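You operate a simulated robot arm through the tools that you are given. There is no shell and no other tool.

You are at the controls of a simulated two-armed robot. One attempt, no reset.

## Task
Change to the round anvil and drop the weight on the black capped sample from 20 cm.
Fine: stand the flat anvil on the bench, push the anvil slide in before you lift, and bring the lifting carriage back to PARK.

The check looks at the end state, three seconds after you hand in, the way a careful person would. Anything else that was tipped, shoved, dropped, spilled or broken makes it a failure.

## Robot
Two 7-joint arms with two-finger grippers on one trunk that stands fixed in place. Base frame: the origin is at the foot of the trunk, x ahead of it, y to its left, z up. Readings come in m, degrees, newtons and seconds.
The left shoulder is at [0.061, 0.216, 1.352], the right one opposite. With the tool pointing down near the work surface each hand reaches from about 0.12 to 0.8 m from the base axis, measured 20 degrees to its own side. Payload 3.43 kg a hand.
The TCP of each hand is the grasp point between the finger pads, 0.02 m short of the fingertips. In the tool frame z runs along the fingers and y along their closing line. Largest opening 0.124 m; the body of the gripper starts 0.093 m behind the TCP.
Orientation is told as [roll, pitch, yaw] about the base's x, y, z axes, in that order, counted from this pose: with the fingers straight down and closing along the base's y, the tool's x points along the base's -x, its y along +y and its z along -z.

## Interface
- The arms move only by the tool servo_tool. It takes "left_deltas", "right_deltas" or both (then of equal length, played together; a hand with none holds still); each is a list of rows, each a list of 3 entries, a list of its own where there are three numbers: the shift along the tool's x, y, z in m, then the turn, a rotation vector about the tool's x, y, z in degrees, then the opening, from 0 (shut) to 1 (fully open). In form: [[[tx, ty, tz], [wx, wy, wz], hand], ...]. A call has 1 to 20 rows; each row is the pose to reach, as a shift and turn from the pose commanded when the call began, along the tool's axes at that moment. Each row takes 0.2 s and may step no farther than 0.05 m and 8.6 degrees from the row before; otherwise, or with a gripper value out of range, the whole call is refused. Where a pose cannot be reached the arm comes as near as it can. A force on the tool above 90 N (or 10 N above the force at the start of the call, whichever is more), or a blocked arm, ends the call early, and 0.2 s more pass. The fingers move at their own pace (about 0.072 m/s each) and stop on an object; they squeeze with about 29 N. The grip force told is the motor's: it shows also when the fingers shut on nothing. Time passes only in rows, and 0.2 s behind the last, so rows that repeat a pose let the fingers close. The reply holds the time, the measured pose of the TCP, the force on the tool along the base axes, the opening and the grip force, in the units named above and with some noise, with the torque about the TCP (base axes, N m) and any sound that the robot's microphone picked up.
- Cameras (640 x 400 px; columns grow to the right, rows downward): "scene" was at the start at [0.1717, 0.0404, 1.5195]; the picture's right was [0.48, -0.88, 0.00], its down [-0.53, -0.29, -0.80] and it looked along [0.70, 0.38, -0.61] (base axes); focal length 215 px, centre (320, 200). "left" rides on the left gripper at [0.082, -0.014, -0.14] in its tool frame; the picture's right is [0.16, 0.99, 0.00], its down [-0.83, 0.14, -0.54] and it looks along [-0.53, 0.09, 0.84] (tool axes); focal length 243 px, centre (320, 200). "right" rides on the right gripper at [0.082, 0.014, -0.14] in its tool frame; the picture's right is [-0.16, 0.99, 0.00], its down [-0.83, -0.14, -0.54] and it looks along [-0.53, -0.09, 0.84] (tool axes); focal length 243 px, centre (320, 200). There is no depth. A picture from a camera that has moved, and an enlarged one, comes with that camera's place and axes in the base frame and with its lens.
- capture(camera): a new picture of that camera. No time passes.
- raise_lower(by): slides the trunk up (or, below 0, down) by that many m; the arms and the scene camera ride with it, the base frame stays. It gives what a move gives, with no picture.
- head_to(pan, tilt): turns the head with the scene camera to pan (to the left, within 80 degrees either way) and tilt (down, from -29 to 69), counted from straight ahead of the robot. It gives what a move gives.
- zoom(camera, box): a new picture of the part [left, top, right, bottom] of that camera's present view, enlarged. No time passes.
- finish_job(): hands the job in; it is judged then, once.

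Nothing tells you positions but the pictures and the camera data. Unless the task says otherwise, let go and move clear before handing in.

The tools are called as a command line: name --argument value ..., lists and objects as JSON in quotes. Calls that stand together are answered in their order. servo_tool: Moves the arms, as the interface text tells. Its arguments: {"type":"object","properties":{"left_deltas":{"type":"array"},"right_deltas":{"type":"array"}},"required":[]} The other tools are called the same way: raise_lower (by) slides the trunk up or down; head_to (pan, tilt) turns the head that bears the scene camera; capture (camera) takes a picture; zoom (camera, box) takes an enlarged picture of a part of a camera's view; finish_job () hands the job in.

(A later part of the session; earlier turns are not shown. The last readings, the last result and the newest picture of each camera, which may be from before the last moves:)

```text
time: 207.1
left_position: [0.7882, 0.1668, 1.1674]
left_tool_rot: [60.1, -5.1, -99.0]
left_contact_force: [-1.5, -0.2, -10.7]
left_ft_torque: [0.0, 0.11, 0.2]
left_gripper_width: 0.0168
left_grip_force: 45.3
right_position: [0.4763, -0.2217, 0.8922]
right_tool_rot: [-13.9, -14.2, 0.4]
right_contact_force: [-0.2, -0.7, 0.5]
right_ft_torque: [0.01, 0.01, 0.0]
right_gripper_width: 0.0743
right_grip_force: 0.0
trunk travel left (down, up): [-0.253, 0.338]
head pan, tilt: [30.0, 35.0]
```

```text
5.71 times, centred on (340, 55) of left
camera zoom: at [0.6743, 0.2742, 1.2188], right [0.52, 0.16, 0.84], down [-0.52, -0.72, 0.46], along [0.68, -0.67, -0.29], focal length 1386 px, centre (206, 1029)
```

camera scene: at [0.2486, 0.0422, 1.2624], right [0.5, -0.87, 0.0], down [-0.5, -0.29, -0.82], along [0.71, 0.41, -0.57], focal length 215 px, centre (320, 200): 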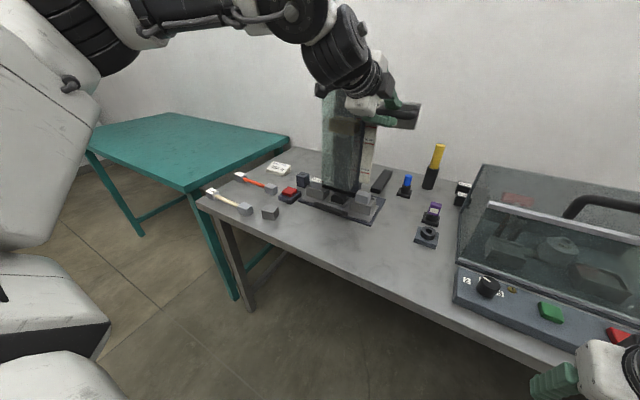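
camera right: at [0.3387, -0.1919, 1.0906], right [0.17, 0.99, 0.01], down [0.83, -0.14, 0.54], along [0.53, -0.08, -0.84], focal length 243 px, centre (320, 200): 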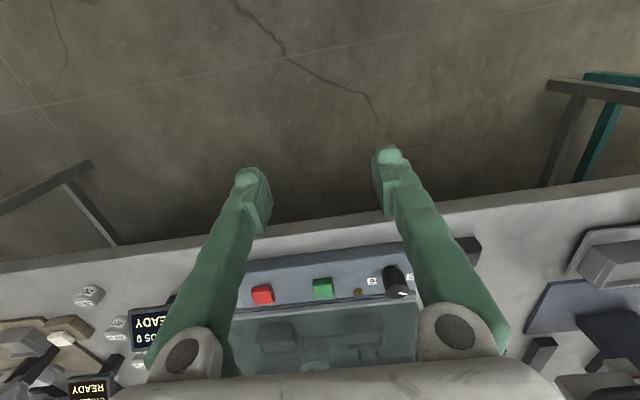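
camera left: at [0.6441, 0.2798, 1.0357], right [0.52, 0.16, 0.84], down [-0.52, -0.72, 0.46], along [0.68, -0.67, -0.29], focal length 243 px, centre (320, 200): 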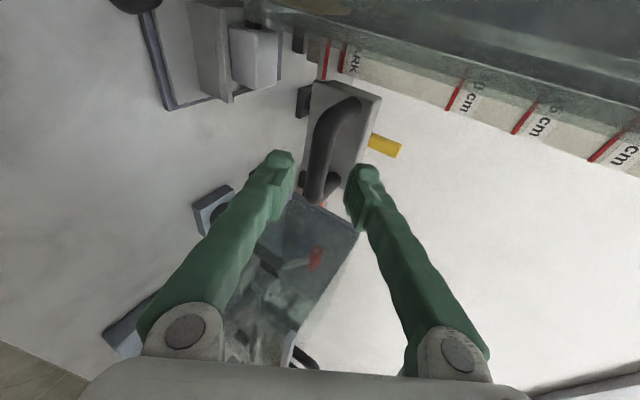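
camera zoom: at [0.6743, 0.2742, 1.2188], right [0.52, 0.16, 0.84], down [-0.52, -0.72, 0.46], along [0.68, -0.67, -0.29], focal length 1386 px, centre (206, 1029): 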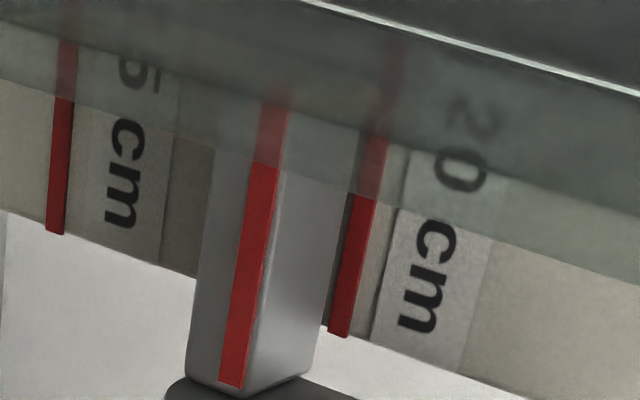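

The 20 cm line now sits exactly where PARK sat relative to the pointer at the start. I'll ease the upward force a little, open slightly, and check it stays put.

servo_tool --left_deltas '[[[0.0001, -0.0013, 0.0007], [0, 0, 0], 0], [[0.0001, -0.0013, 0.0007], [0, 0, 0], 0], [[0.0001, -0.0013, 0.0007], [0, 0, 0], 0.17], [[0.0001, -0.0013, 0.0007], [0, 0, 0], 0.2], [[0.0001, -0.0013, 0.0007], [0, 0, 0], 0.2]]'

zoom --camera "left" --box '[240, 20, 440, 240]'

zoom --camera "left" --box '[290, 20, 390, 90]'

zoom --camera "scene" --box '[290, 60, 430, 200]'

```text
time: 208.3
left_position: [0.7879, 0.1661, 1.1681]
left_tool_rot: [60.2, -4.9, -99.0]
left_contact_force: [-0.4, 0.1, -0.3]
left_ft_torque: [0.02, -0.03, -0.01]
left_gripper_width: 0.0247
left_grip_force: 0.1
right_position: [0.4753, -0.2226, 0.8922]
right_tool_rot: [-14.0, -14.3, 0.4]
right_contact_force: [0.0, 0.6, 0.5]
right_ft_torque: [-0.01, 0.01, 0.01]
right_gripper_width: 0.0746
right_grip_force: 0.0
trunk travel left (down, up): [-0.253, 0.338]
head pan, tilt: [30.0, 35.0]
```

```text
1.82 times, centred on (340, 130) of left
camera zoom: at [0.673, 0.274, 1.2185], right [0.52, 0.16, 0.84], down [-0.52, -0.72, 0.46], along [0.68, -0.67, -0.29], focal length 441 px, centre (284, 327)
```

zoom: 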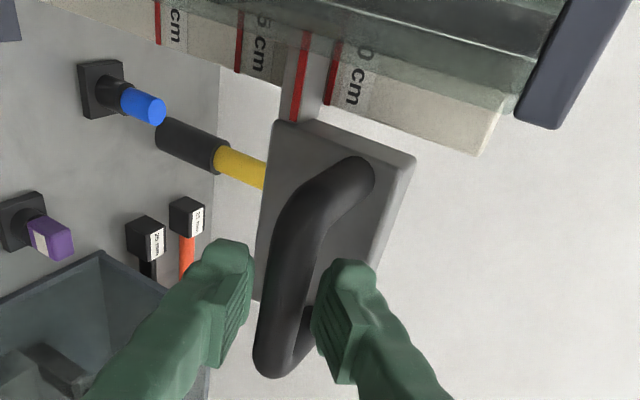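

```text
5.71 times, centred on (340, 55) of left
camera zoom: at [0.673, 0.274, 1.2185], right [0.52, 0.16, 0.84], down [-0.52, -0.72, 0.46], along [0.68, -0.67, -0.29], focal length 1386 px, centre (206, 1029)
```

zoom: 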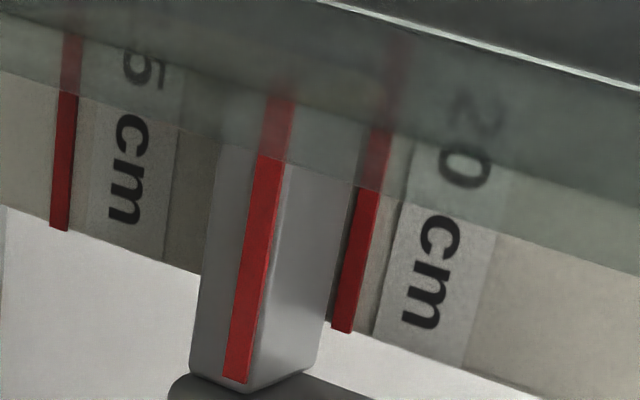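

```text
2.86 times, centred on (360, 130) of scene
camera zoom: at [0.2493, 0.0425, 1.2622], right [0.5, -0.87, 0.0], down [-0.5, -0.29, -0.82], along [0.71, 0.41, -0.57], focal length 614 px, centre (206, 400)
```

zoom: 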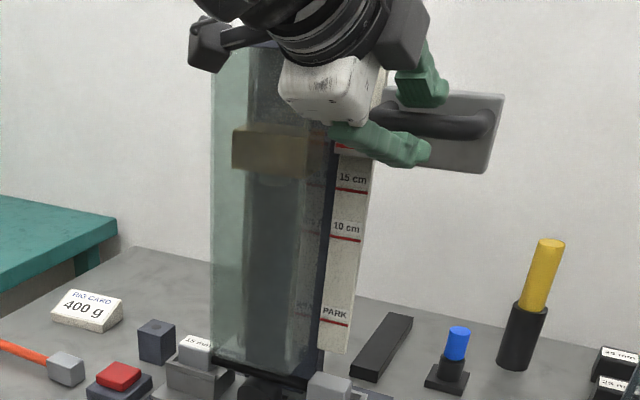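

The carriage stays at 20 cm with the weight raised. I'll open fully around the bar and withdraw straight back, then go for the red button.

servo_tool --left_deltas '[[[0, 0, 0], [0, 0, 0], 0.3], [[0, -0.001, -0.015], [0, 0, 0], 0.3], [[0, -0.001, -0.05], [0, 0, 0], 0.3], [[0, 0, -0.09], [0, 0, 0], 0.3], [[0, 0, -0.12], [0, 0, 0], 0.2]]'

capture --camera "scene"

zoom --camera "scene" --box '[290, 60, 430, 200]'

```text
time: 209.5
left_position: [0.6827, 0.1864, 1.2263]
left_tool_rot: [60.1, -5.0, -99.0]
left_contact_force: [-0.2, 0.1, -0.8]
left_ft_torque: [0.03, 0.01, 0.01]
left_gripper_width: 0.0248
left_grip_force: 0.1
right_position: [0.4765, -0.2233, 0.8927]
right_tool_rot: [-13.9, -14.3, 0.4]
right_contact_force: [-0.1, 0.1, 1.4]
right_ft_torque: [-0.02, -0.02, -0.01]
right_gripper_width: 0.0746
right_grip_force: 0.1
trunk travel left (down, up): [-0.253, 0.338]
head pan, tilt: [30.0, 35.0]
```

```text
taken
camera scene: at [0.2485, 0.0423, 1.2623], right [0.5, -0.87, 0.0], down [-0.5, -0.29, -0.82], along [0.71, 0.41, -0.57], focal length 215 px, centre (320, 200)
```

scene: 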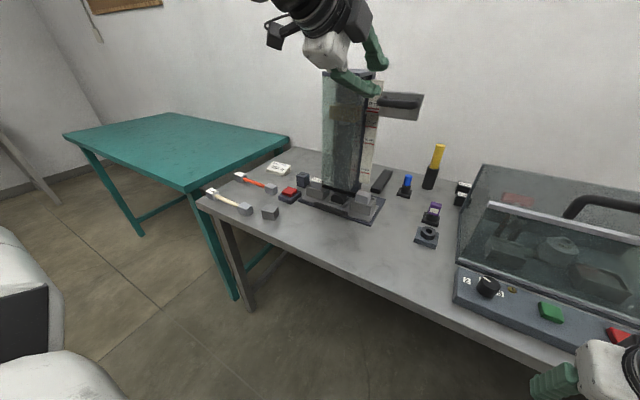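

```text
2.86 times, centred on (360, 130) of scene
camera zoom: at [0.2485, 0.0423, 1.2623], right [0.5, -0.87, 0.0], down [-0.5, -0.29, -0.82], along [0.71, 0.41, -0.57], focal length 614 px, centre (206, 400)
```

zoom: 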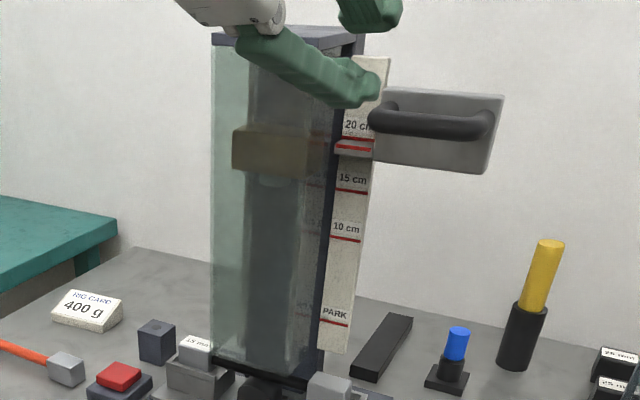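

zoom --camera "scene" --box '[355, 95, 395, 130]'

zoom --camera "scene" --box '[340, 95, 430, 190]'

```text
11.43 times, centred on (375, 112) of scene
camera zoom: at [0.2485, 0.0423, 1.2623], right [0.5, -0.87, 0.0], down [-0.5, -0.29, -0.82], along [0.71, 0.41, -0.57], focal length 2458 px, centre (-309, 1200)
```

zoom: 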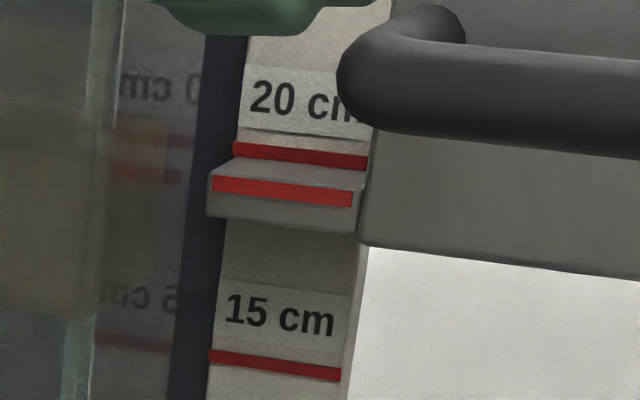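

```text
4.21 times, centred on (385, 142) of scene
camera zoom: at [0.2485, 0.0423, 1.2623], right [0.5, -0.87, 0.0], down [-0.5, -0.29, -0.82], along [0.71, 0.41, -0.57], focal length 906 px, centre (46, 442)
```

zoom: 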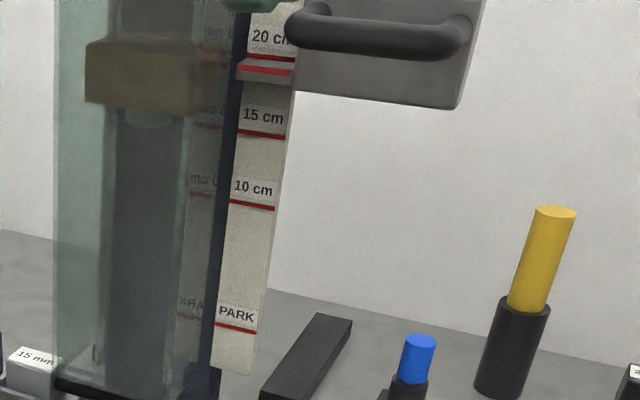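

The carriage stands at 20 cm and the weight is up. Next, the red release button at about (0.78, 0.48). I'll swing the hand left, well in front of the tower, and lower the trunk a little for reach.

servo_tool --left_deltas '[[[0.03, -0.01, -0.03], [0, 0, 0], 0.1], [[0.065, -0.03, -0.05], [2.7, 5.2, -2.7], 0.0], [[0.105, -0.05, -0.05], [5.4, 10.4, -5.5], 0.0], [[0.145, -0.075, -0.045], [8.1, 15.7, -8.2], 0.0], [[0.185, -0.1, -0.04], [10.8, 20.9, -11], 0.0], [[0.21, -0.12, -0.035], [13.5, 26.1, -13.7], 0.0], [[0.2316, -0.141, -0.033], [13.5, 26.1, -13.7], 0.0], [[0.2316, -0.141, -0.033], [13.5, 26.1, -13.7], 0.0]]'

raise_lower --by -0.1

capture --camera "left"

capture --camera "scene"

```text
time: 211.3
left_position: [0.6218, 0.423, 1.1026]
left_tool_rot: [45.1, 0.1, -70.1]
left_contact_force: [0.4, -0.5, 0.3]
left_ft_torque: [0.03, -0.02, 0.0]
left_gripper_width: 0.0002
left_grip_force: 29.1
right_position: [0.4776, -0.2241, 0.8914]
right_tool_rot: [-13.9, -14.2, 0.5]
right_contact_force: [-0.4, -1.5, -0.1]
right_ft_torque: [0.02, 0.0, 0.03]
right_gripper_width: 0.0744
right_grip_force: 0.1
trunk travel left (down, up): [-0.253, 0.338]
head pan, tilt: [30.0, 35.0]
```

```text
time: 212.6
left_position: [0.6205, 0.4218, 1.0018]
left_tool_rot: [45.1, 0.0, -69.9]
left_contact_force: [0.3, 0.5, 0.2]
left_ft_torque: [-0.01, -0.01, -0.01]
left_gripper_width: 0.0
left_grip_force: 29.1
right_position: [0.4771, -0.2234, 0.7931]
right_tool_rot: [-14.0, -14.3, 0.4]
right_contact_force: [0.1, 0.7, 0.5]
right_ft_torque: [-0.01, 0.0, -0.01]
right_gripper_width: 0.0743
right_grip_force: 0.0
trunk travel left (down, up): [-0.153, 0.438]
head pan, tilt: [30.0, 35.0]
```

```text
taken
camera left: at [0.4903, 0.4632, 1.0907], right [0.6, 0.39, 0.7], down [0.02, -0.88, 0.48], along [0.8, -0.27, -0.53], focal length 243 px, centre (320, 200)
```

left: 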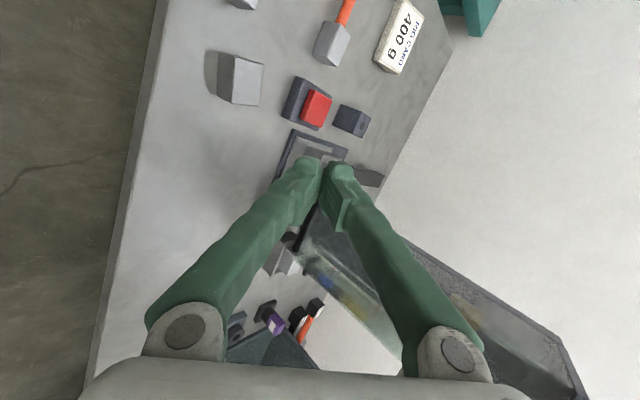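

```text
taken
camera scene: at [0.2862, 0.0424, 1.1483], right [0.5, -0.87, 0.0], down [-0.5, -0.29, -0.82], along [0.71, 0.41, -0.57], focal length 215 px, centre (320, 200)
```

scene: 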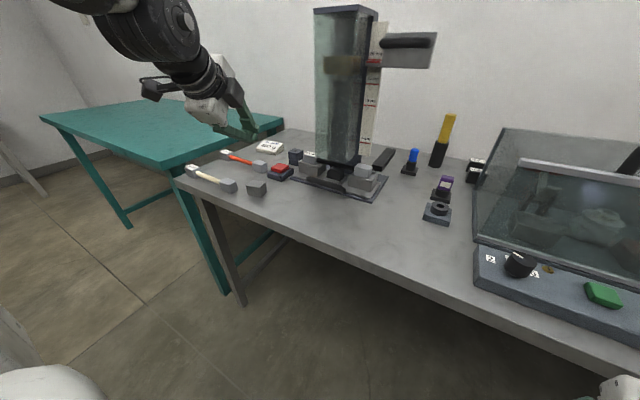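

The scene camera is now almost level with the 20 cm mark, which gives a parallax-free reading. Checking the pointer.

zoom --camera "scene" --box '[355, 35, 415, 85]'

zoom --camera "scene" --box '[230, 130, 400, 230]'

zoom --camera "left" --box '[240, 40, 400, 180]'

```text
8.00 times, centred on (385, 60) of scene
camera zoom: at [0.2862, 0.0424, 1.1483], right [0.5, -0.87, 0.0], down [-0.5, -0.29, -0.82], along [0.71, 0.41, -0.57], focal length 1721 px, centre (-200, 1320)
```

zoom: 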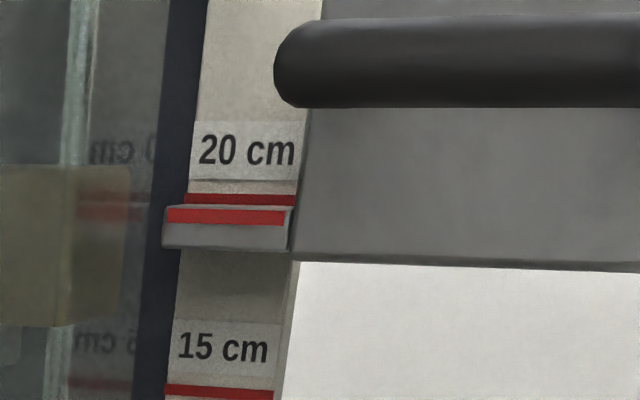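

```text
3.76 times, centred on (315, 180) of scene
camera zoom: at [0.2862, 0.0424, 1.1483], right [0.5, -0.87, 0.0], down [-0.5, -0.29, -0.82], along [0.71, 0.41, -0.57], focal length 810 px, centre (339, 275)
```

zoom: 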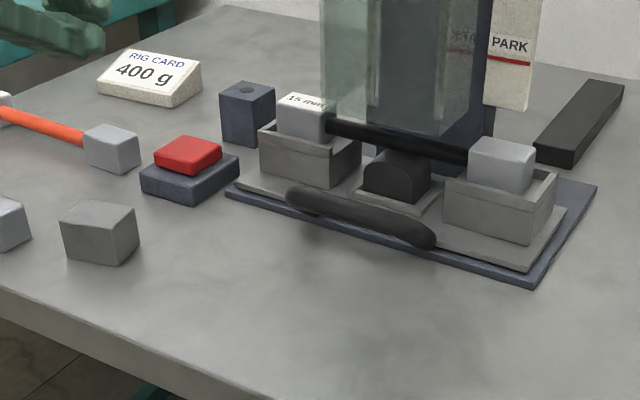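

```text
2.86 times, centred on (320, 110) of left
camera zoom: at [0.4903, 0.4632, 1.0907], right [0.6, 0.39, 0.7], down [0.02, -0.88, 0.48], along [0.8, -0.27, -0.53], focal length 693 px, centre (320, 457)
```

zoom: 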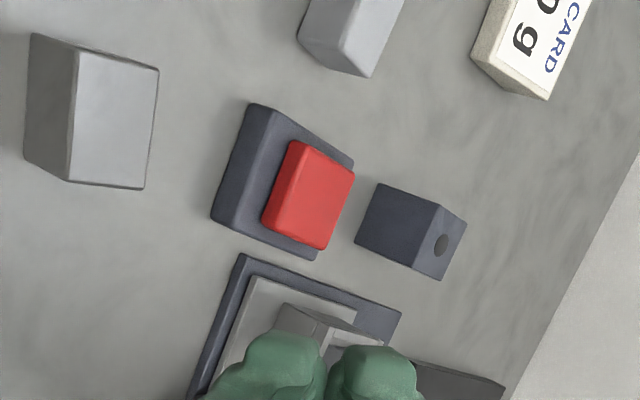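

The pointer sits within about 3 mm of the 20 cm line, the same relation it had at PARK, so the lift is 20.0 cm. The red button's top is at about (0.779, 0.484, 0.825). Moving the closed fingertips above it.

servo_tool --left_deltas '[[[0.001, 0.01, 0.04], [0, 0, 0], 0], [[0.002, 0.02, 0.085], [0, 0, 0], 0], [[0.003, 0.03, 0.13], [0, 0, 0], 0], [[0.0037, 0.038, 0.165], [0, 0, 0], 0], [[0.0037, 0.0412, 0.1856], [0, 0, 0], 0], [[0.0037, 0.0412, 0.1856], [0, 0, 0], 0]]'

capture --camera "left"

zoom --camera "scene" --box '[220, 110, 360, 220]'

```text
time: 214.0
left_position: [0.7704, 0.4807, 0.8997]
left_tool_rot: [45.2, 0.0, -70.0]
left_contact_force: [0.3, -0.5, 1.4]
left_ft_torque: [-0.03, -0.01, 0.0]
left_gripper_width: 0.0
left_grip_force: 29.2
right_position: [0.4753, -0.2232, 0.7931]
right_tool_rot: [-14.0, -14.3, 0.5]
right_contact_force: [-0.1, -0.5, -0.5]
right_ft_torque: [-0.02, 0.0, -0.02]
right_gripper_width: 0.0745
right_grip_force: 0.2
trunk travel left (down, up): [-0.153, 0.438]
head pan, tilt: [30.0, 35.0]
```

```text
taken
camera left: at [0.6395, 0.5216, 0.989], right [0.6, 0.39, 0.7], down [0.02, -0.88, 0.48], along [0.8, -0.27, -0.53], focal length 243 px, centre (320, 200)
```

left: 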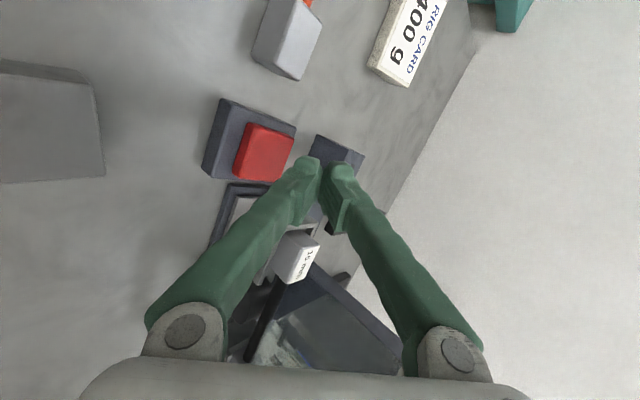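

```text
3.64 times, centred on (290, 165) of scene
camera zoom: at [0.2866, 0.0423, 1.1482], right [0.5, -0.87, 0.0], down [-0.5, -0.29, -0.82], along [0.71, 0.41, -0.57], focal length 782 px, centre (429, 327)
```

zoom: 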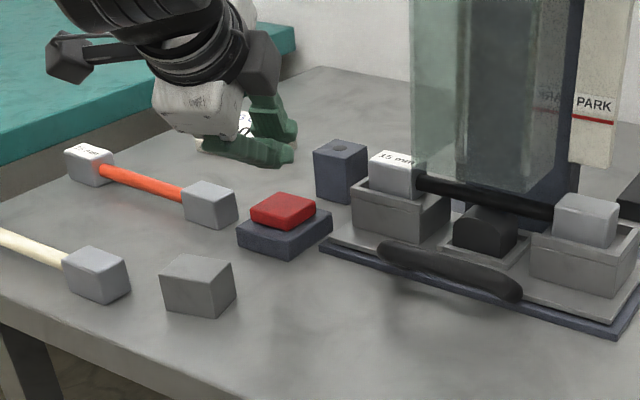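

The fingertips are straight above the button. Lowering and pressing gently.

servo_tool --left_deltas '[[[0, -0.0142, 0.0141], [0, 0, 0], 0], [[0, -0.0283, 0.0282], [0, 0, 0], 0], [[0, -0.0354, 0.0353], [0, 0, 0], 0], [[0, -0.0354, 0.0353], [0, 0, 0], 0]]'

zoom --camera "scene" --box '[240, 120, 320, 190]'

```text
time: 215.0
left_position: [0.7714, 0.4811, 0.85]
left_tool_rot: [45.1, 0.0, -70.0]
left_contact_force: [0.4, 0.9, 2.9]
left_ft_torque: [0.05, 0.0, 0.01]
left_gripper_width: 0.0002
left_grip_force: 28.9
right_position: [0.4762, -0.2224, 0.7923]
right_tool_rot: [-13.9, -14.3, 0.3]
right_contact_force: [0.6, -0.1, 0.9]
right_ft_torque: [-0.03, 0.01, -0.01]
right_gripper_width: 0.0742
right_grip_force: 0.1
trunk travel left (down, up): [-0.153, 0.438]
head pan, tilt: [30.0, 35.0]
```

```text
5.71 times, centred on (280, 155) of scene
camera zoom: at [0.2867, 0.0425, 1.1482], right [0.5, -0.87, 0.0], down [-0.5, -0.29, -0.82], along [0.71, 0.41, -0.57], focal length 1229 px, centre (549, 457)
```

zoom: 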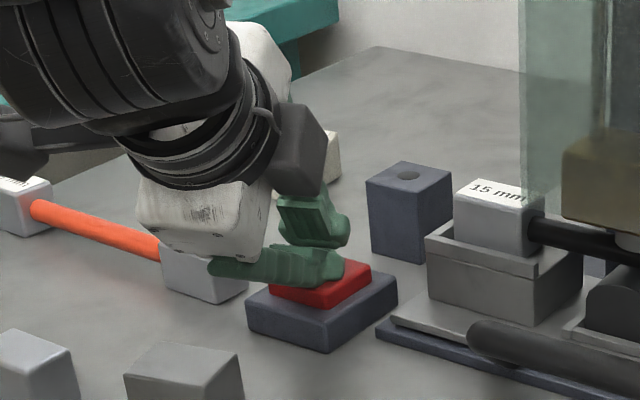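

capture --camera "scene"

zoom --camera "scene" --box '[290, 20, 430, 210]'

```text
taken
camera scene: at [0.2867, 0.0425, 1.1482], right [0.5, -0.87, 0.0], down [-0.5, -0.29, -0.82], along [0.71, 0.41, -0.57], focal length 215 px, centre (320, 200)
```

scene: 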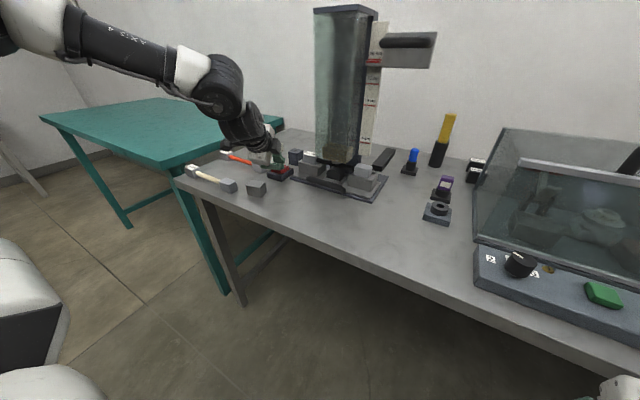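

```text
2.11 times, centred on (360, 115) of scene
camera zoom: at [0.2867, 0.0425, 1.1482], right [0.5, -0.87, 0.0], down [-0.5, -0.29, -0.82], along [0.71, 0.41, -0.57], focal length 453 px, centre (236, 379)
```

zoom: 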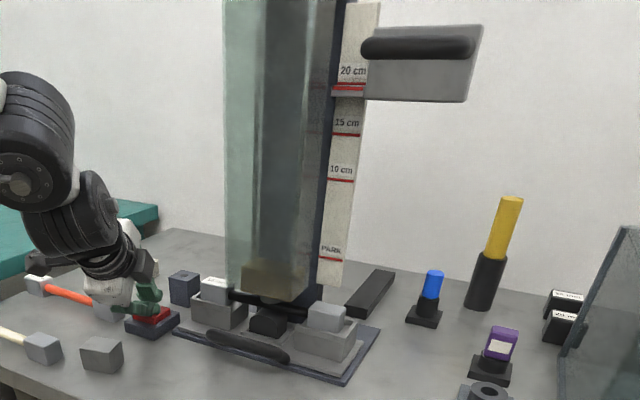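

The weight has dropped onto the sample, and the carriage is still at 20 cm. I'll lift off the button, raise the trunk back, and return to the carriage to bring it down to PARK.

servo_tool --left_deltas '[[[0, 0.0142, -0.0141], [0, 0, 0], 0], [[0, 0.0354, -0.0353], [0, 0, 0], 0], [[-0.005, 0.05, -0.08], [0, 0, 0], 0], [[-0.01, 0.06, -0.125], [0, 0, 0], 0], [[-0.01, 0.07, -0.17], [0, 0, 0], 0], [[-0.01, 0.08, -0.2], [0, 0, 0], 0]]'

raise_lower --by 0.1

zoom --camera "scene" --box '[290, 60, 430, 230]'

```text
time: 216.4
left_position: [0.694, 0.4411, 1.0495]
left_tool_rot: [45.1, 0.2, -70.0]
left_contact_force: [-0.2, -0.1, 0.2]
left_ft_torque: [-0.03, 0.0, -0.01]
left_gripper_width: 0.0
left_grip_force: 28.9
right_position: [0.4761, -0.2228, 0.7928]
right_tool_rot: [-14.0, -14.3, 0.4]
right_contact_force: [0.0, -0.3, 0.5]
right_ft_torque: [-0.02, 0.04, -0.01]
right_gripper_width: 0.0745
right_grip_force: 0.1
trunk travel left (down, up): [-0.153, 0.438]
head pan, tilt: [30.0, 35.0]
heard: click
```

```text
time: 217.8
left_position: [0.6956, 0.4427, 1.146]
left_tool_rot: [45.0, 0.0, -70.1]
left_contact_force: [0.0, -0.5, 0.2]
left_ft_torque: [0.03, 0.02, 0.0]
left_gripper_width: 0.0
left_grip_force: 28.6
right_position: [0.4766, -0.2234, 0.8919]
right_tool_rot: [-14.0, -14.3, 0.5]
right_contact_force: [0.8, 0.2, -0.1]
right_ft_torque: [-0.03, -0.02, -0.02]
right_gripper_width: 0.0741
right_grip_force: 0.0
trunk travel left (down, up): [-0.253, 0.338]
head pan, tilt: [30.0, 35.0]
```

```text
2.35 times, centred on (360, 145) of scene
camera zoom: at [0.2498, 0.0425, 1.262], right [0.5, -0.87, 0.0], down [-0.5, -0.29, -0.82], along [0.71, 0.41, -0.57], focal length 506 px, centre (226, 329)
```

zoom: 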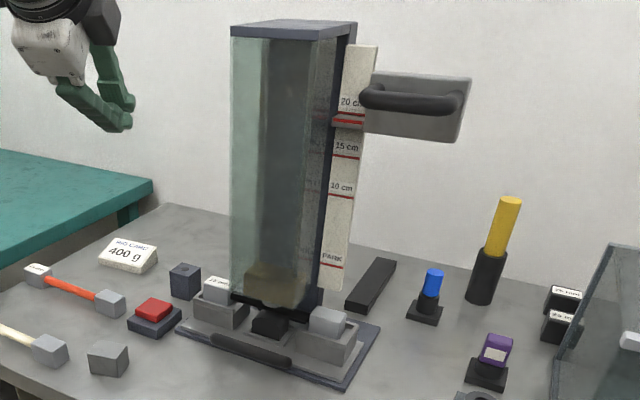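

servo_tool --left_deltas '[[[-0.03, -0.004, -0.03], [0, 0, 0], 0.1], [[-0.065, -0.006, -0.06], [-2.7, -5.2, 2.7], 0.2], [[-0.1, -0.008, -0.085], [-5.4, -10.4, 5.5], 0.3], [[-0.135, -0.01, -0.1], [-8.1, -15.7, 8.2], 0.3], [[-0.17, -0.012, -0.11], [-10.8, -20.9, 11], 0.3], [[-0.205, -0.013, -0.12], [-13.5, -26.1, 13.7], 0.3], [[-0.2365, -0.0138, -0.1274], [-13.5, -26.1, 13.7], 0.3], [[-0.2365, -0.0138, -0.1274], [-13.5, -26.1, 13.7], 0.3]]'

capture --camera "left"

zoom --camera "left" --box '[240, 40, 420, 240]'

```text
time: 219.6
left_position: [0.6822, 0.1854, 1.2267]
left_tool_rot: [60.1, -5.0, -99.1]
left_contact_force: [-0.4, -0.4, -0.7]
left_ft_torque: [0.01, -0.01, 0.01]
left_gripper_width: 0.0372
left_grip_force: 0.0
right_position: [0.4751, -0.2217, 0.8934]
right_tool_rot: [-13.9, -14.3, 0.5]
right_contact_force: [-0.1, -0.5, -0.4]
right_ft_torque: [-0.02, 0.0, 0.0]
right_gripper_width: 0.0742
right_grip_force: 0.0
trunk travel left (down, up): [-0.253, 0.338]
head pan, tilt: [30.0, 35.0]
```

```text
taken
camera left: at [0.5687, 0.2923, 1.2782], right [0.52, 0.16, 0.84], down [-0.52, -0.72, 0.46], along [0.68, -0.67, -0.29], focal length 243 px, centre (320, 200)
```

left: 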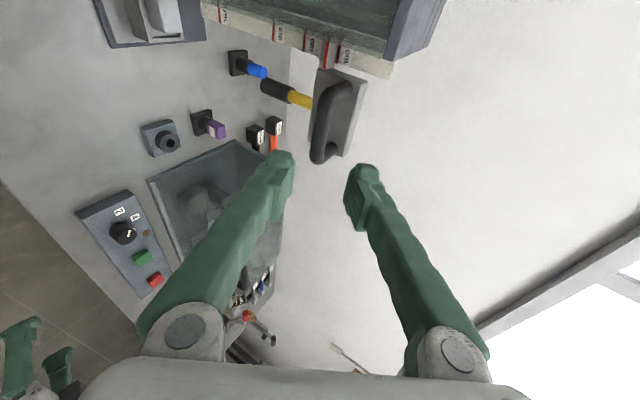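

```text
2.00 times, centred on (330, 140) of left
camera zoom: at [0.5687, 0.2923, 1.2782], right [0.52, 0.16, 0.84], down [-0.52, -0.72, 0.46], along [0.68, -0.67, -0.29], focal length 485 px, centre (300, 320)
```

zoom: 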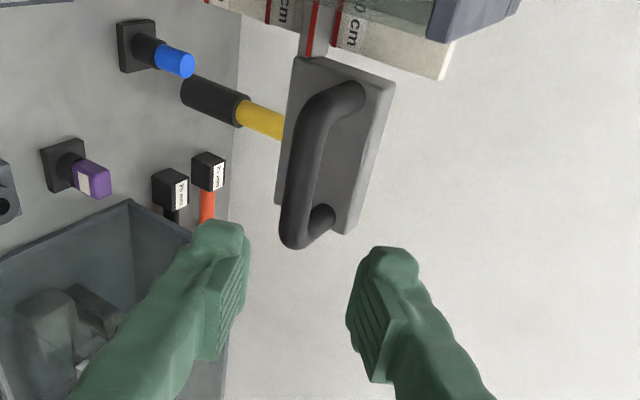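

servo_tool --left_deltas '[[[0, 0, 0.03], [0, 0, 0], 0.3], [[0, 0, 0.06], [0, 0, 0], 0.3], [[0, 0, 0.09], [0, 0, 0], 0.3], [[0, 0, 0.1205], [0, 0, 0], 0.3], [[0, 0, 0.1205], [0, 0, 0], 0.3]]'

zoom --camera "left" --box '[240, 20, 440, 240]'

```text
time: 220.8
left_position: [0.7852, 0.1659, 1.1667]
left_tool_rot: [60.3, -5.0, -98.9]
left_contact_force: [-0.2, 0.0, 0.0]
left_ft_torque: [0.0, 0.03, 0.04]
left_gripper_width: 0.0372
left_grip_force: 0.0
right_position: [0.4756, -0.2231, 0.8923]
right_tool_rot: [-14.0, -14.2, 0.5]
right_contact_force: [-1.2, 0.1, -0.6]
right_ft_torque: [0.02, -0.04, 0.04]
right_gripper_width: 0.0742
right_grip_force: 0.1
trunk travel left (down, up): [-0.253, 0.338]
head pan, tilt: [30.0, 35.0]
```

```text
1.82 times, centred on (340, 130) of left
camera zoom: at [0.6708, 0.2719, 1.2177], right [0.52, 0.16, 0.84], down [-0.52, -0.72, 0.46], along [0.68, -0.67, -0.29], focal length 441 px, centre (284, 327)
```

zoom: 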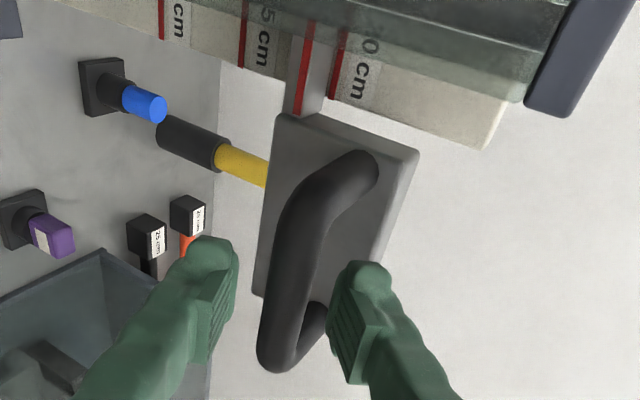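

servo_tool --left_deltas '[[[0, 0, 0], [0, 0, 0], 0.15], [[0, 0, 0], [0, 0, 0], 0.0], [[0, 0, 0], [0, 0, 0], 0.0], [[0.0009, -0.0086, 0.005], [0, 0, 0], 0], [[0.0027, -0.0259, 0.0149], [0, 0, 0], 0], [[0.0044, -0.0432, 0.0248], [0, 0, 0], 0], [[0.0062, -0.0604, 0.0348], [0, 0, 0], 0], [[0.008, -0.0777, 0.0447], [0, 0, 0], 0], [[0.0098, -0.095, 0.0546], [0, 0, 0], 0], [[0.0116, -0.1122, 0.0645], [0, 0, 0], 0], [[0.0133, -0.1295, 0.0745], [0, 0, 0], 0], [[0.0151, -0.1468, 0.0844], [0, 0, 0], 0], [[0.016, -0.1554, 0.0894], [0, 0, 0], 0], [[0.016, -0.1554, 0.0894], [0, 0, 0], 0]]'

zoom --camera "left" --box '[240, 20, 440, 240]'

zoom --camera "scene" --box '[290, 60, 430, 230]'

```text
time: 223.8
left_position: [0.7804, 0.1587, 0.9852]
left_tool_rot: [60.1, -5.1, -99.4]
left_contact_force: [-21.0, 6.2, 5.9]
left_ft_torque: [-0.02, 0.24, 0.38]
left_gripper_width: 0.0
left_grip_force: 34.8
right_position: [0.4742, -0.2223, 0.8931]
right_tool_rot: [-14.0, -14.4, 0.4]
right_contact_force: [-0.5, 0.6, 0.4]
right_ft_torque: [0.01, -0.01, 0.04]
right_gripper_width: 0.0743
right_grip_force: 0.0
trunk travel left (down, up): [-0.253, 0.338]
head pan, tilt: [30.0, 35.0]
```

```text
1.82 times, centred on (340, 130) of left
camera zoom: at [0.6667, 0.2662, 1.0378], right [0.52, 0.16, 0.84], down [-0.52, -0.72, 0.46], along [0.67, -0.68, -0.29], focal length 441 px, centre (284, 327)
```

zoom: 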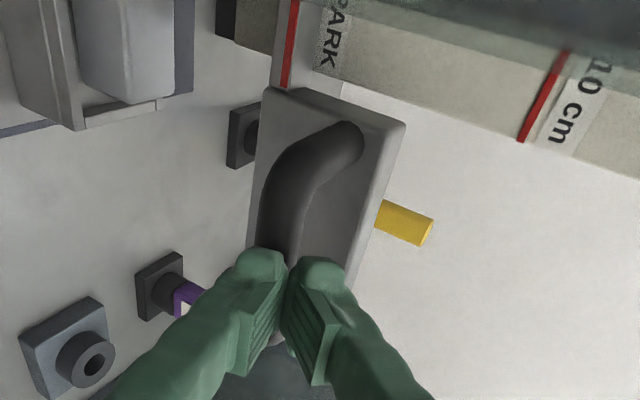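

```text
2.35 times, centred on (360, 145) of scene
camera zoom: at [0.2467, 0.042, 1.2628], right [0.5, -0.87, 0.0], down [-0.49, -0.29, -0.82], along [0.71, 0.41, -0.57], focal length 506 px, centre (226, 329)
```

zoom: 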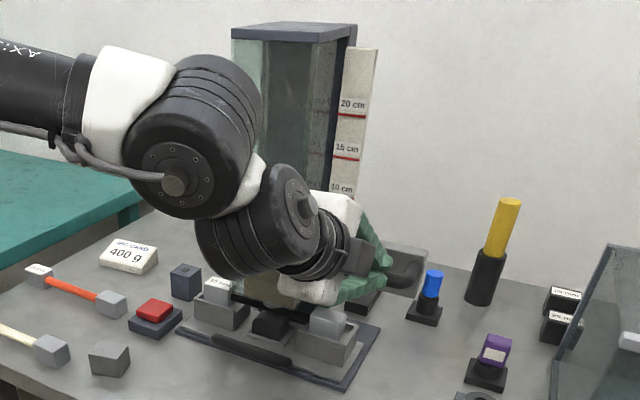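

The fingers slipped off the bar partway down. I'll back off, open, and see where the carriage is.

servo_tool --left_deltas '[[[0, 0, -0.015], [0, 0, 0], 0.0], [[0, 0, -0.04], [0, 0, 0], 0.1], [[0, 0, -0.07], [0, 0, 0], 0.3], [[0, 0, -0.07], [0, 0, 0], 0.3]]'

capture --camera "left"

zoom --camera "left" --box '[240, 20, 440, 240]'

zoom --camera "scene" --box '[330, 110, 430, 210]'

```text
time: 224.8
left_position: [0.7251, 0.177, 1.0197]
left_tool_rot: [60.1, -5.0, -99.0]
left_contact_force: [-0.8, -0.1, 0.1]
left_ft_torque: [0.02, -0.01, -0.04]
left_gripper_width: 0.0374
left_grip_force: 0.0
right_position: [0.4755, -0.2236, 0.8909]
right_tool_rot: [-13.9, -14.1, 0.4]
right_contact_force: [0.3, 0.2, -0.3]
right_ft_torque: [-0.03, -0.01, -0.01]
right_gripper_width: 0.0744
right_grip_force: 0.0
trunk travel left (down, up): [-0.253, 0.338]
head pan, tilt: [30.0, 35.0]
```

```text
taken
camera left: at [0.6119, 0.2831, 1.0708], right [0.52, 0.16, 0.84], down [-0.52, -0.72, 0.46], along [0.68, -0.67, -0.29], focal length 243 px, centre (320, 200)
```

left: 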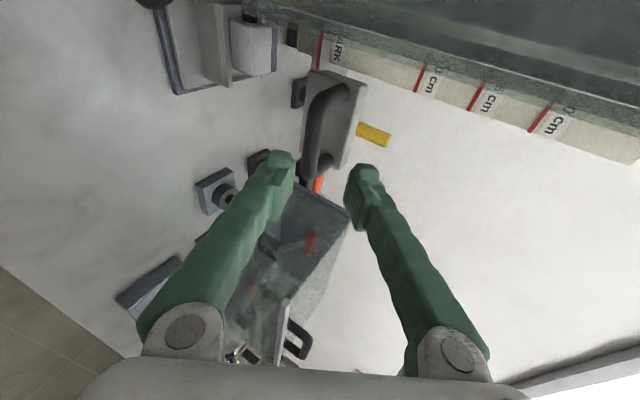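

```text
1.82 times, centred on (340, 130) of left
camera zoom: at [0.6119, 0.2831, 1.0708], right [0.52, 0.16, 0.84], down [-0.52, -0.72, 0.46], along [0.68, -0.67, -0.29], focal length 441 px, centre (284, 327)
```

zoom: 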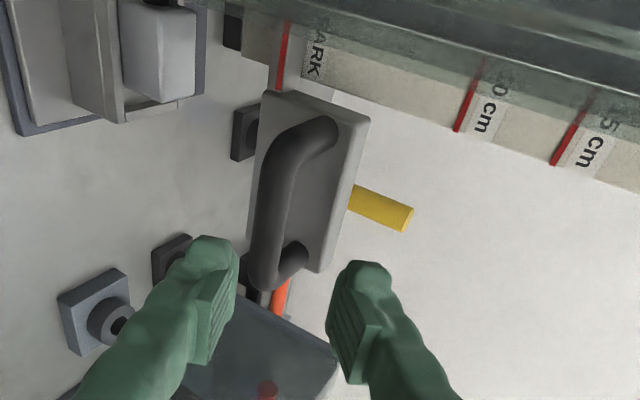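

```text
4.00 times, centred on (380, 160) of scene
camera zoom: at [0.2501, 0.0427, 1.2619], right [0.5, -0.87, 0.0], down [-0.5, -0.29, -0.82], along [0.71, 0.41, -0.57], focal length 860 px, centre (80, 360)
```

zoom: 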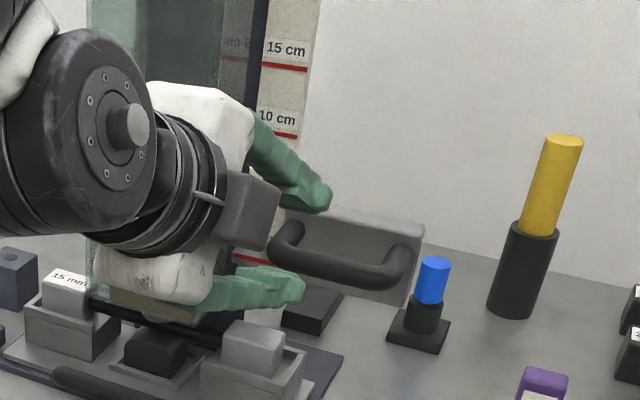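

The carriage is about 8 mm above PARK. I'll re-grip the bar a little deeper and bring it the rest of the way down.

servo_tool --left_deltas '[[[0.0015, -0.0055, 0.02], [0, 0, 0], 0.3], [[0.003, -0.0055, 0.045], [0, 0, 0], 0.3], [[0.0045, -0.0055, 0.07], [0, 0, 0], 0.3], [[0.0045, -0.0055, 0.0815], [0, 0, 0], 0.3], [[0.0045, -0.0055, 0.0815], [0, 0, 0], 0.3]]'

zoom --camera "left" --box '[240, 20, 440, 240]'

```text
time: 226.0
left_position: [0.7935, 0.1665, 0.9767]
left_tool_rot: [60.2, -5.1, -99.0]
left_contact_force: [0.8, 0.8, -0.6]
left_ft_torque: [-0.02, 0.02, 0.01]
left_gripper_width: 0.0371
left_grip_force: 0.0
right_position: [0.4758, -0.2231, 0.8913]
right_tool_rot: [-14.0, -14.5, 0.4]
right_contact_force: [0.3, -0.7, -0.2]
right_ft_torque: [0.01, -0.02, -0.01]
right_gripper_width: 0.0742
right_grip_force: 0.0
trunk travel left (down, up): [-0.253, 0.338]
head pan, tilt: [30.0, 35.0]
```

```text
1.82 times, centred on (340, 130) of left
camera zoom: at [0.6793, 0.2725, 1.0293], right [0.52, 0.16, 0.84], down [-0.52, -0.72, 0.46], along [0.68, -0.67, -0.29], focal length 441 px, centre (284, 327)
```

zoom: 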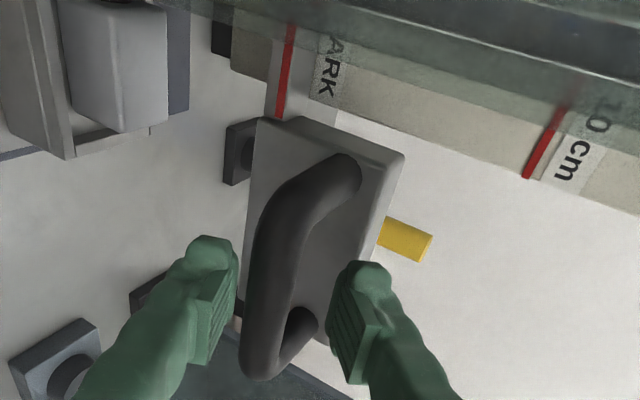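

servo_tool --left_deltas '[[[0, -0.003, 0], [0, 0, 0], 0.3], [[0, -0.005, 0], [0, 0, 0], 0.3], [[0, -0.005, 0], [0, 0, 0], 0.15], [[0, -0.005, 0], [0, 0, 0], 0.0], [[0, -0.005, 0], [0, 0, 0], 0.0]]'

zoom --camera "left" --box '[240, 20, 440, 240]'

```text
time: 227.2
left_position: [0.791, 0.1656, 0.9724]
left_tool_rot: [60.2, -5.1, -99.0]
left_contact_force: [3.1, -1.4, 1.6]
left_ft_torque: [-0.39, -0.04, 0.16]
left_gripper_width: 0.0167
left_grip_force: 44.4
right_position: [0.4753, -0.2228, 0.8916]
right_tool_rot: [-13.9, -14.2, 0.5]
right_contact_force: [-0.8, -0.7, 0.3]
right_ft_torque: [0.01, 0.02, -0.01]
right_gripper_width: 0.0742
right_grip_force: 0.2
trunk travel left (down, up): [-0.253, 0.338]
head pan, tilt: [30.0, 35.0]
```

```text
1.82 times, centred on (340, 130) of left
camera zoom: at [0.6768, 0.2731, 1.0241], right [0.52, 0.16, 0.84], down [-0.52, -0.72, 0.46], along [0.68, -0.67, -0.29], focal length 441 px, centre (284, 327)
```

zoom: 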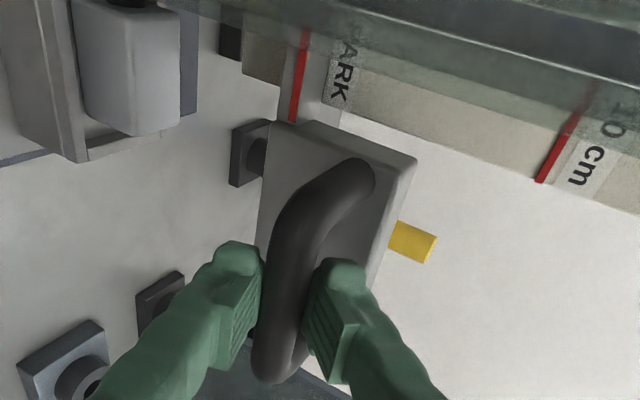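

servo_tool --left_deltas '[[[0.0002, -0.0022, 0.0012], [0, 0, 0], 0], [[0.0004, -0.0043, 0.0025], [0, 0, 0], 0], [[0.0005, -0.0052, 0.003], [0, 0, 0], 0], [[0.0005, -0.0052, 0.003], [0, 0, 0], 0]]'

zoom --camera "left" --box '[240, 20, 440, 240]'

```text
time: 228.2
left_position: [0.7894, 0.1662, 0.9651]
left_tool_rot: [60.1, -5.0, -99.0]
left_contact_force: [8.7, -4.9, -0.4]
left_ft_torque: [-0.42, -0.05, 0.22]
left_gripper_width: 0.0166
left_grip_force: 44.9
right_position: [0.4775, -0.2221, 0.8922]
right_tool_rot: [-13.9, -14.3, 0.4]
right_contact_force: [1.0, 0.0, -0.3]
right_ft_torque: [0.01, 0.01, 0.01]
right_gripper_width: 0.0744
right_grip_force: 0.0
trunk travel left (down, up): [-0.253, 0.338]
head pan, tilt: [30.0, 35.0]
```

```text
1.82 times, centred on (340, 130) of left
camera zoom: at [0.677, 0.2732, 1.017], right [0.52, 0.16, 0.84], down [-0.52, -0.72, 0.46], along [0.68, -0.67, -0.29], focal length 441 px, centre (284, 327)
```

zoom: 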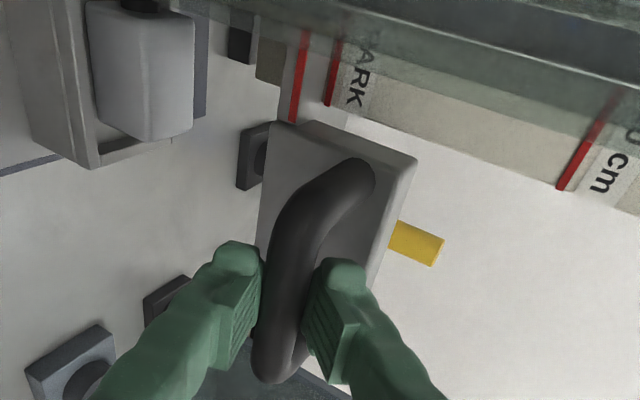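

The carriage is back with the pointer in the same relation to PARK as at the start. Releasing and withdrawing.

servo_tool --left_deltas '[[[0, 0, 0], [0, 0, 0], 0.2], [[0, 0, 0], [0, 0, 0], 0.3], [[0, 0, -0.02], [0, 0, 0], 0.3], [[0, 0, -0.06], [0, 0, 0], 0.3], [[0, 0, -0.1], [0, 0, 0], 0.3], [[0, 0.02, -0.13], [0, 0, 0], 0.3], [[0.02, 0.05, -0.15], [0, 0, 0], 0.3]]'

capture --camera "left"

capture --camera "scene"

zoom --camera "scene" --box '[280, 60, 430, 230]'

```text
time: 229.8
left_position: [0.6872, 0.2175, 1.0799]
left_tool_rot: [60.1, -5.1, -99.0]
left_contact_force: [-0.9, -0.5, 0.1]
left_ft_torque: [-0.01, 0.01, -0.03]
left_gripper_width: 0.0371
left_grip_force: 0.0
right_position: [0.4747, -0.2224, 0.8925]
right_tool_rot: [-13.9, -14.2, 0.4]
right_contact_force: [-0.1, 0.5, 0.5]
right_ft_torque: [-0.02, -0.02, 0.0]
right_gripper_width: 0.0742
right_grip_force: 0.1
trunk travel left (down, up): [-0.253, 0.338]
head pan, tilt: [30.0, 35.0]
```

```text
taken
camera left: at [0.5741, 0.3238, 1.1309], right [0.52, 0.16, 0.84], down [-0.52, -0.72, 0.46], along [0.68, -0.67, -0.29], focal length 243 px, centre (320, 200)
```

left: 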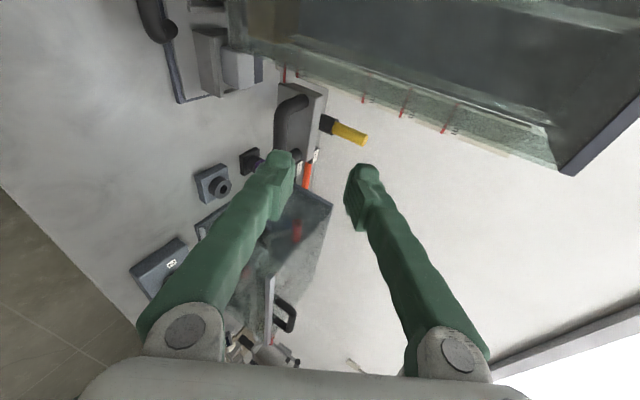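

```text
taken
camera scene: at [0.2484, 0.0438, 1.2623], right [0.5, -0.87, 0.0], down [-0.5, -0.29, -0.82], along [0.71, 0.41, -0.57], focal length 215 px, centre (320, 200)
```

scene: 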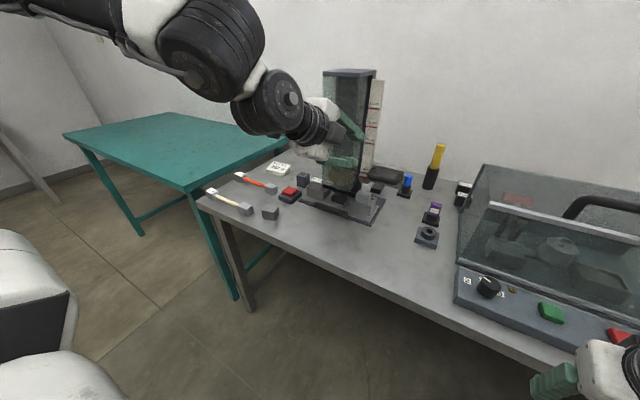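

```text
2.35 times, centred on (355, 145) of scene
camera zoom: at [0.2484, 0.0438, 1.2623], right [0.5, -0.87, 0.0], down [-0.5, -0.29, -0.82], along [0.71, 0.41, -0.57], focal length 506 px, centre (238, 329)
```

zoom: 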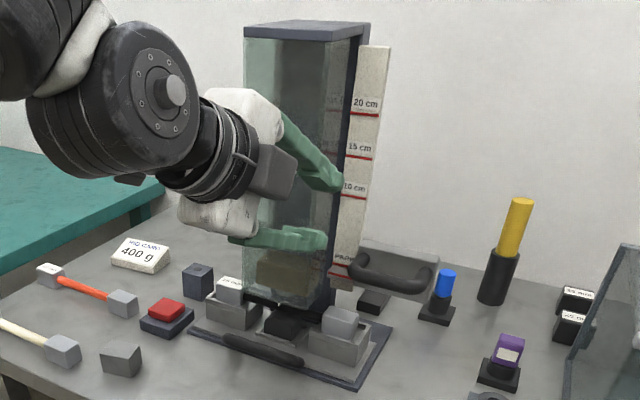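

servo_tool --left_deltas '[[[0.025, -0.0035, -0.03], [5, 0, 0], 0.3], [[0.05, -0.007, -0.06], [10, 0, 0], 0.3], [[0.075, -0.01, -0.09], [16, 0, 0], 0.3], [[0.1, -0.014, -0.12], [22, 0, 0], 0.3], [[0.1245, -0.0176, -0.15], [28, 0, 0], 0.3], [[0.1245, -0.0176, -0.15], [28, 0, 0], 0.3]]'

zoom --camera "scene" --box '[300, 130, 420, 230]'

zoom --camera "scene" --box '[190, 140, 330, 240]'

capture --camera "left"

```text
time: 231.2
left_position: [0.5709, 0.3657, 1.128]
left_tool_rot: [32.1, -5.1, -99.0]
left_contact_force: [0.3, 0.0, -0.4]
left_ft_torque: [-0.03, 0.05, 0.0]
left_gripper_width: 0.0371
left_grip_force: 0.0
right_position: [0.4756, -0.2215, 0.8923]
right_tool_rot: [-14.0, -14.2, 0.5]
right_contact_force: [-0.3, 0.2, -0.4]
right_ft_torque: [0.02, -0.02, -0.01]
right_gripper_width: 0.0748
right_grip_force: 0.1
trunk travel left (down, up): [-0.253, 0.338]
head pan, tilt: [30.0, 35.0]
```

```text
4.00 times, centred on (360, 180) of scene
camera zoom: at [0.2497, 0.0425, 1.262], right [0.5, -0.87, 0.0], down [-0.5, -0.29, -0.82], along [0.71, 0.41, -0.57], focal length 860 px, centre (160, 280)
```

zoom: 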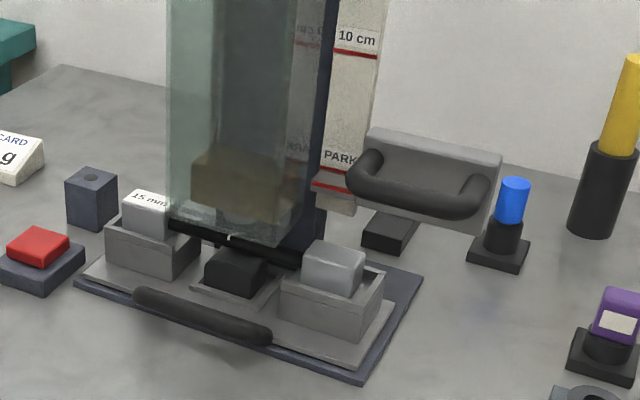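

```text
4.00 times, centred on (260, 190) of scene
camera zoom: at [0.2497, 0.0425, 1.262], right [0.5, -0.87, 0.0], down [-0.5, -0.29, -0.82], along [0.71, 0.41, -0.57], focal length 860 px, centre (560, 240)
```

zoom: 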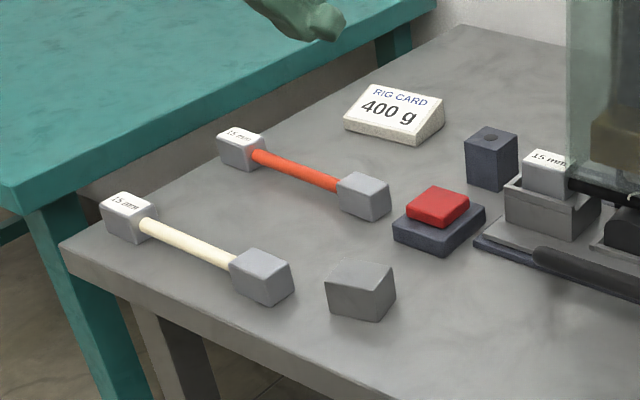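

```text
taken
camera left: at [0.5002, 0.4701, 1.2322], right [0.86, 0.08, 0.51], down [-0.29, -0.74, 0.6], along [0.42, -0.66, -0.62], focal length 243 px, centre (320, 200)
```

left: 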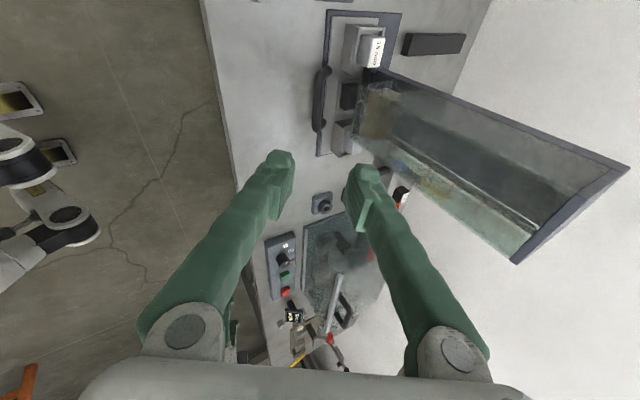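

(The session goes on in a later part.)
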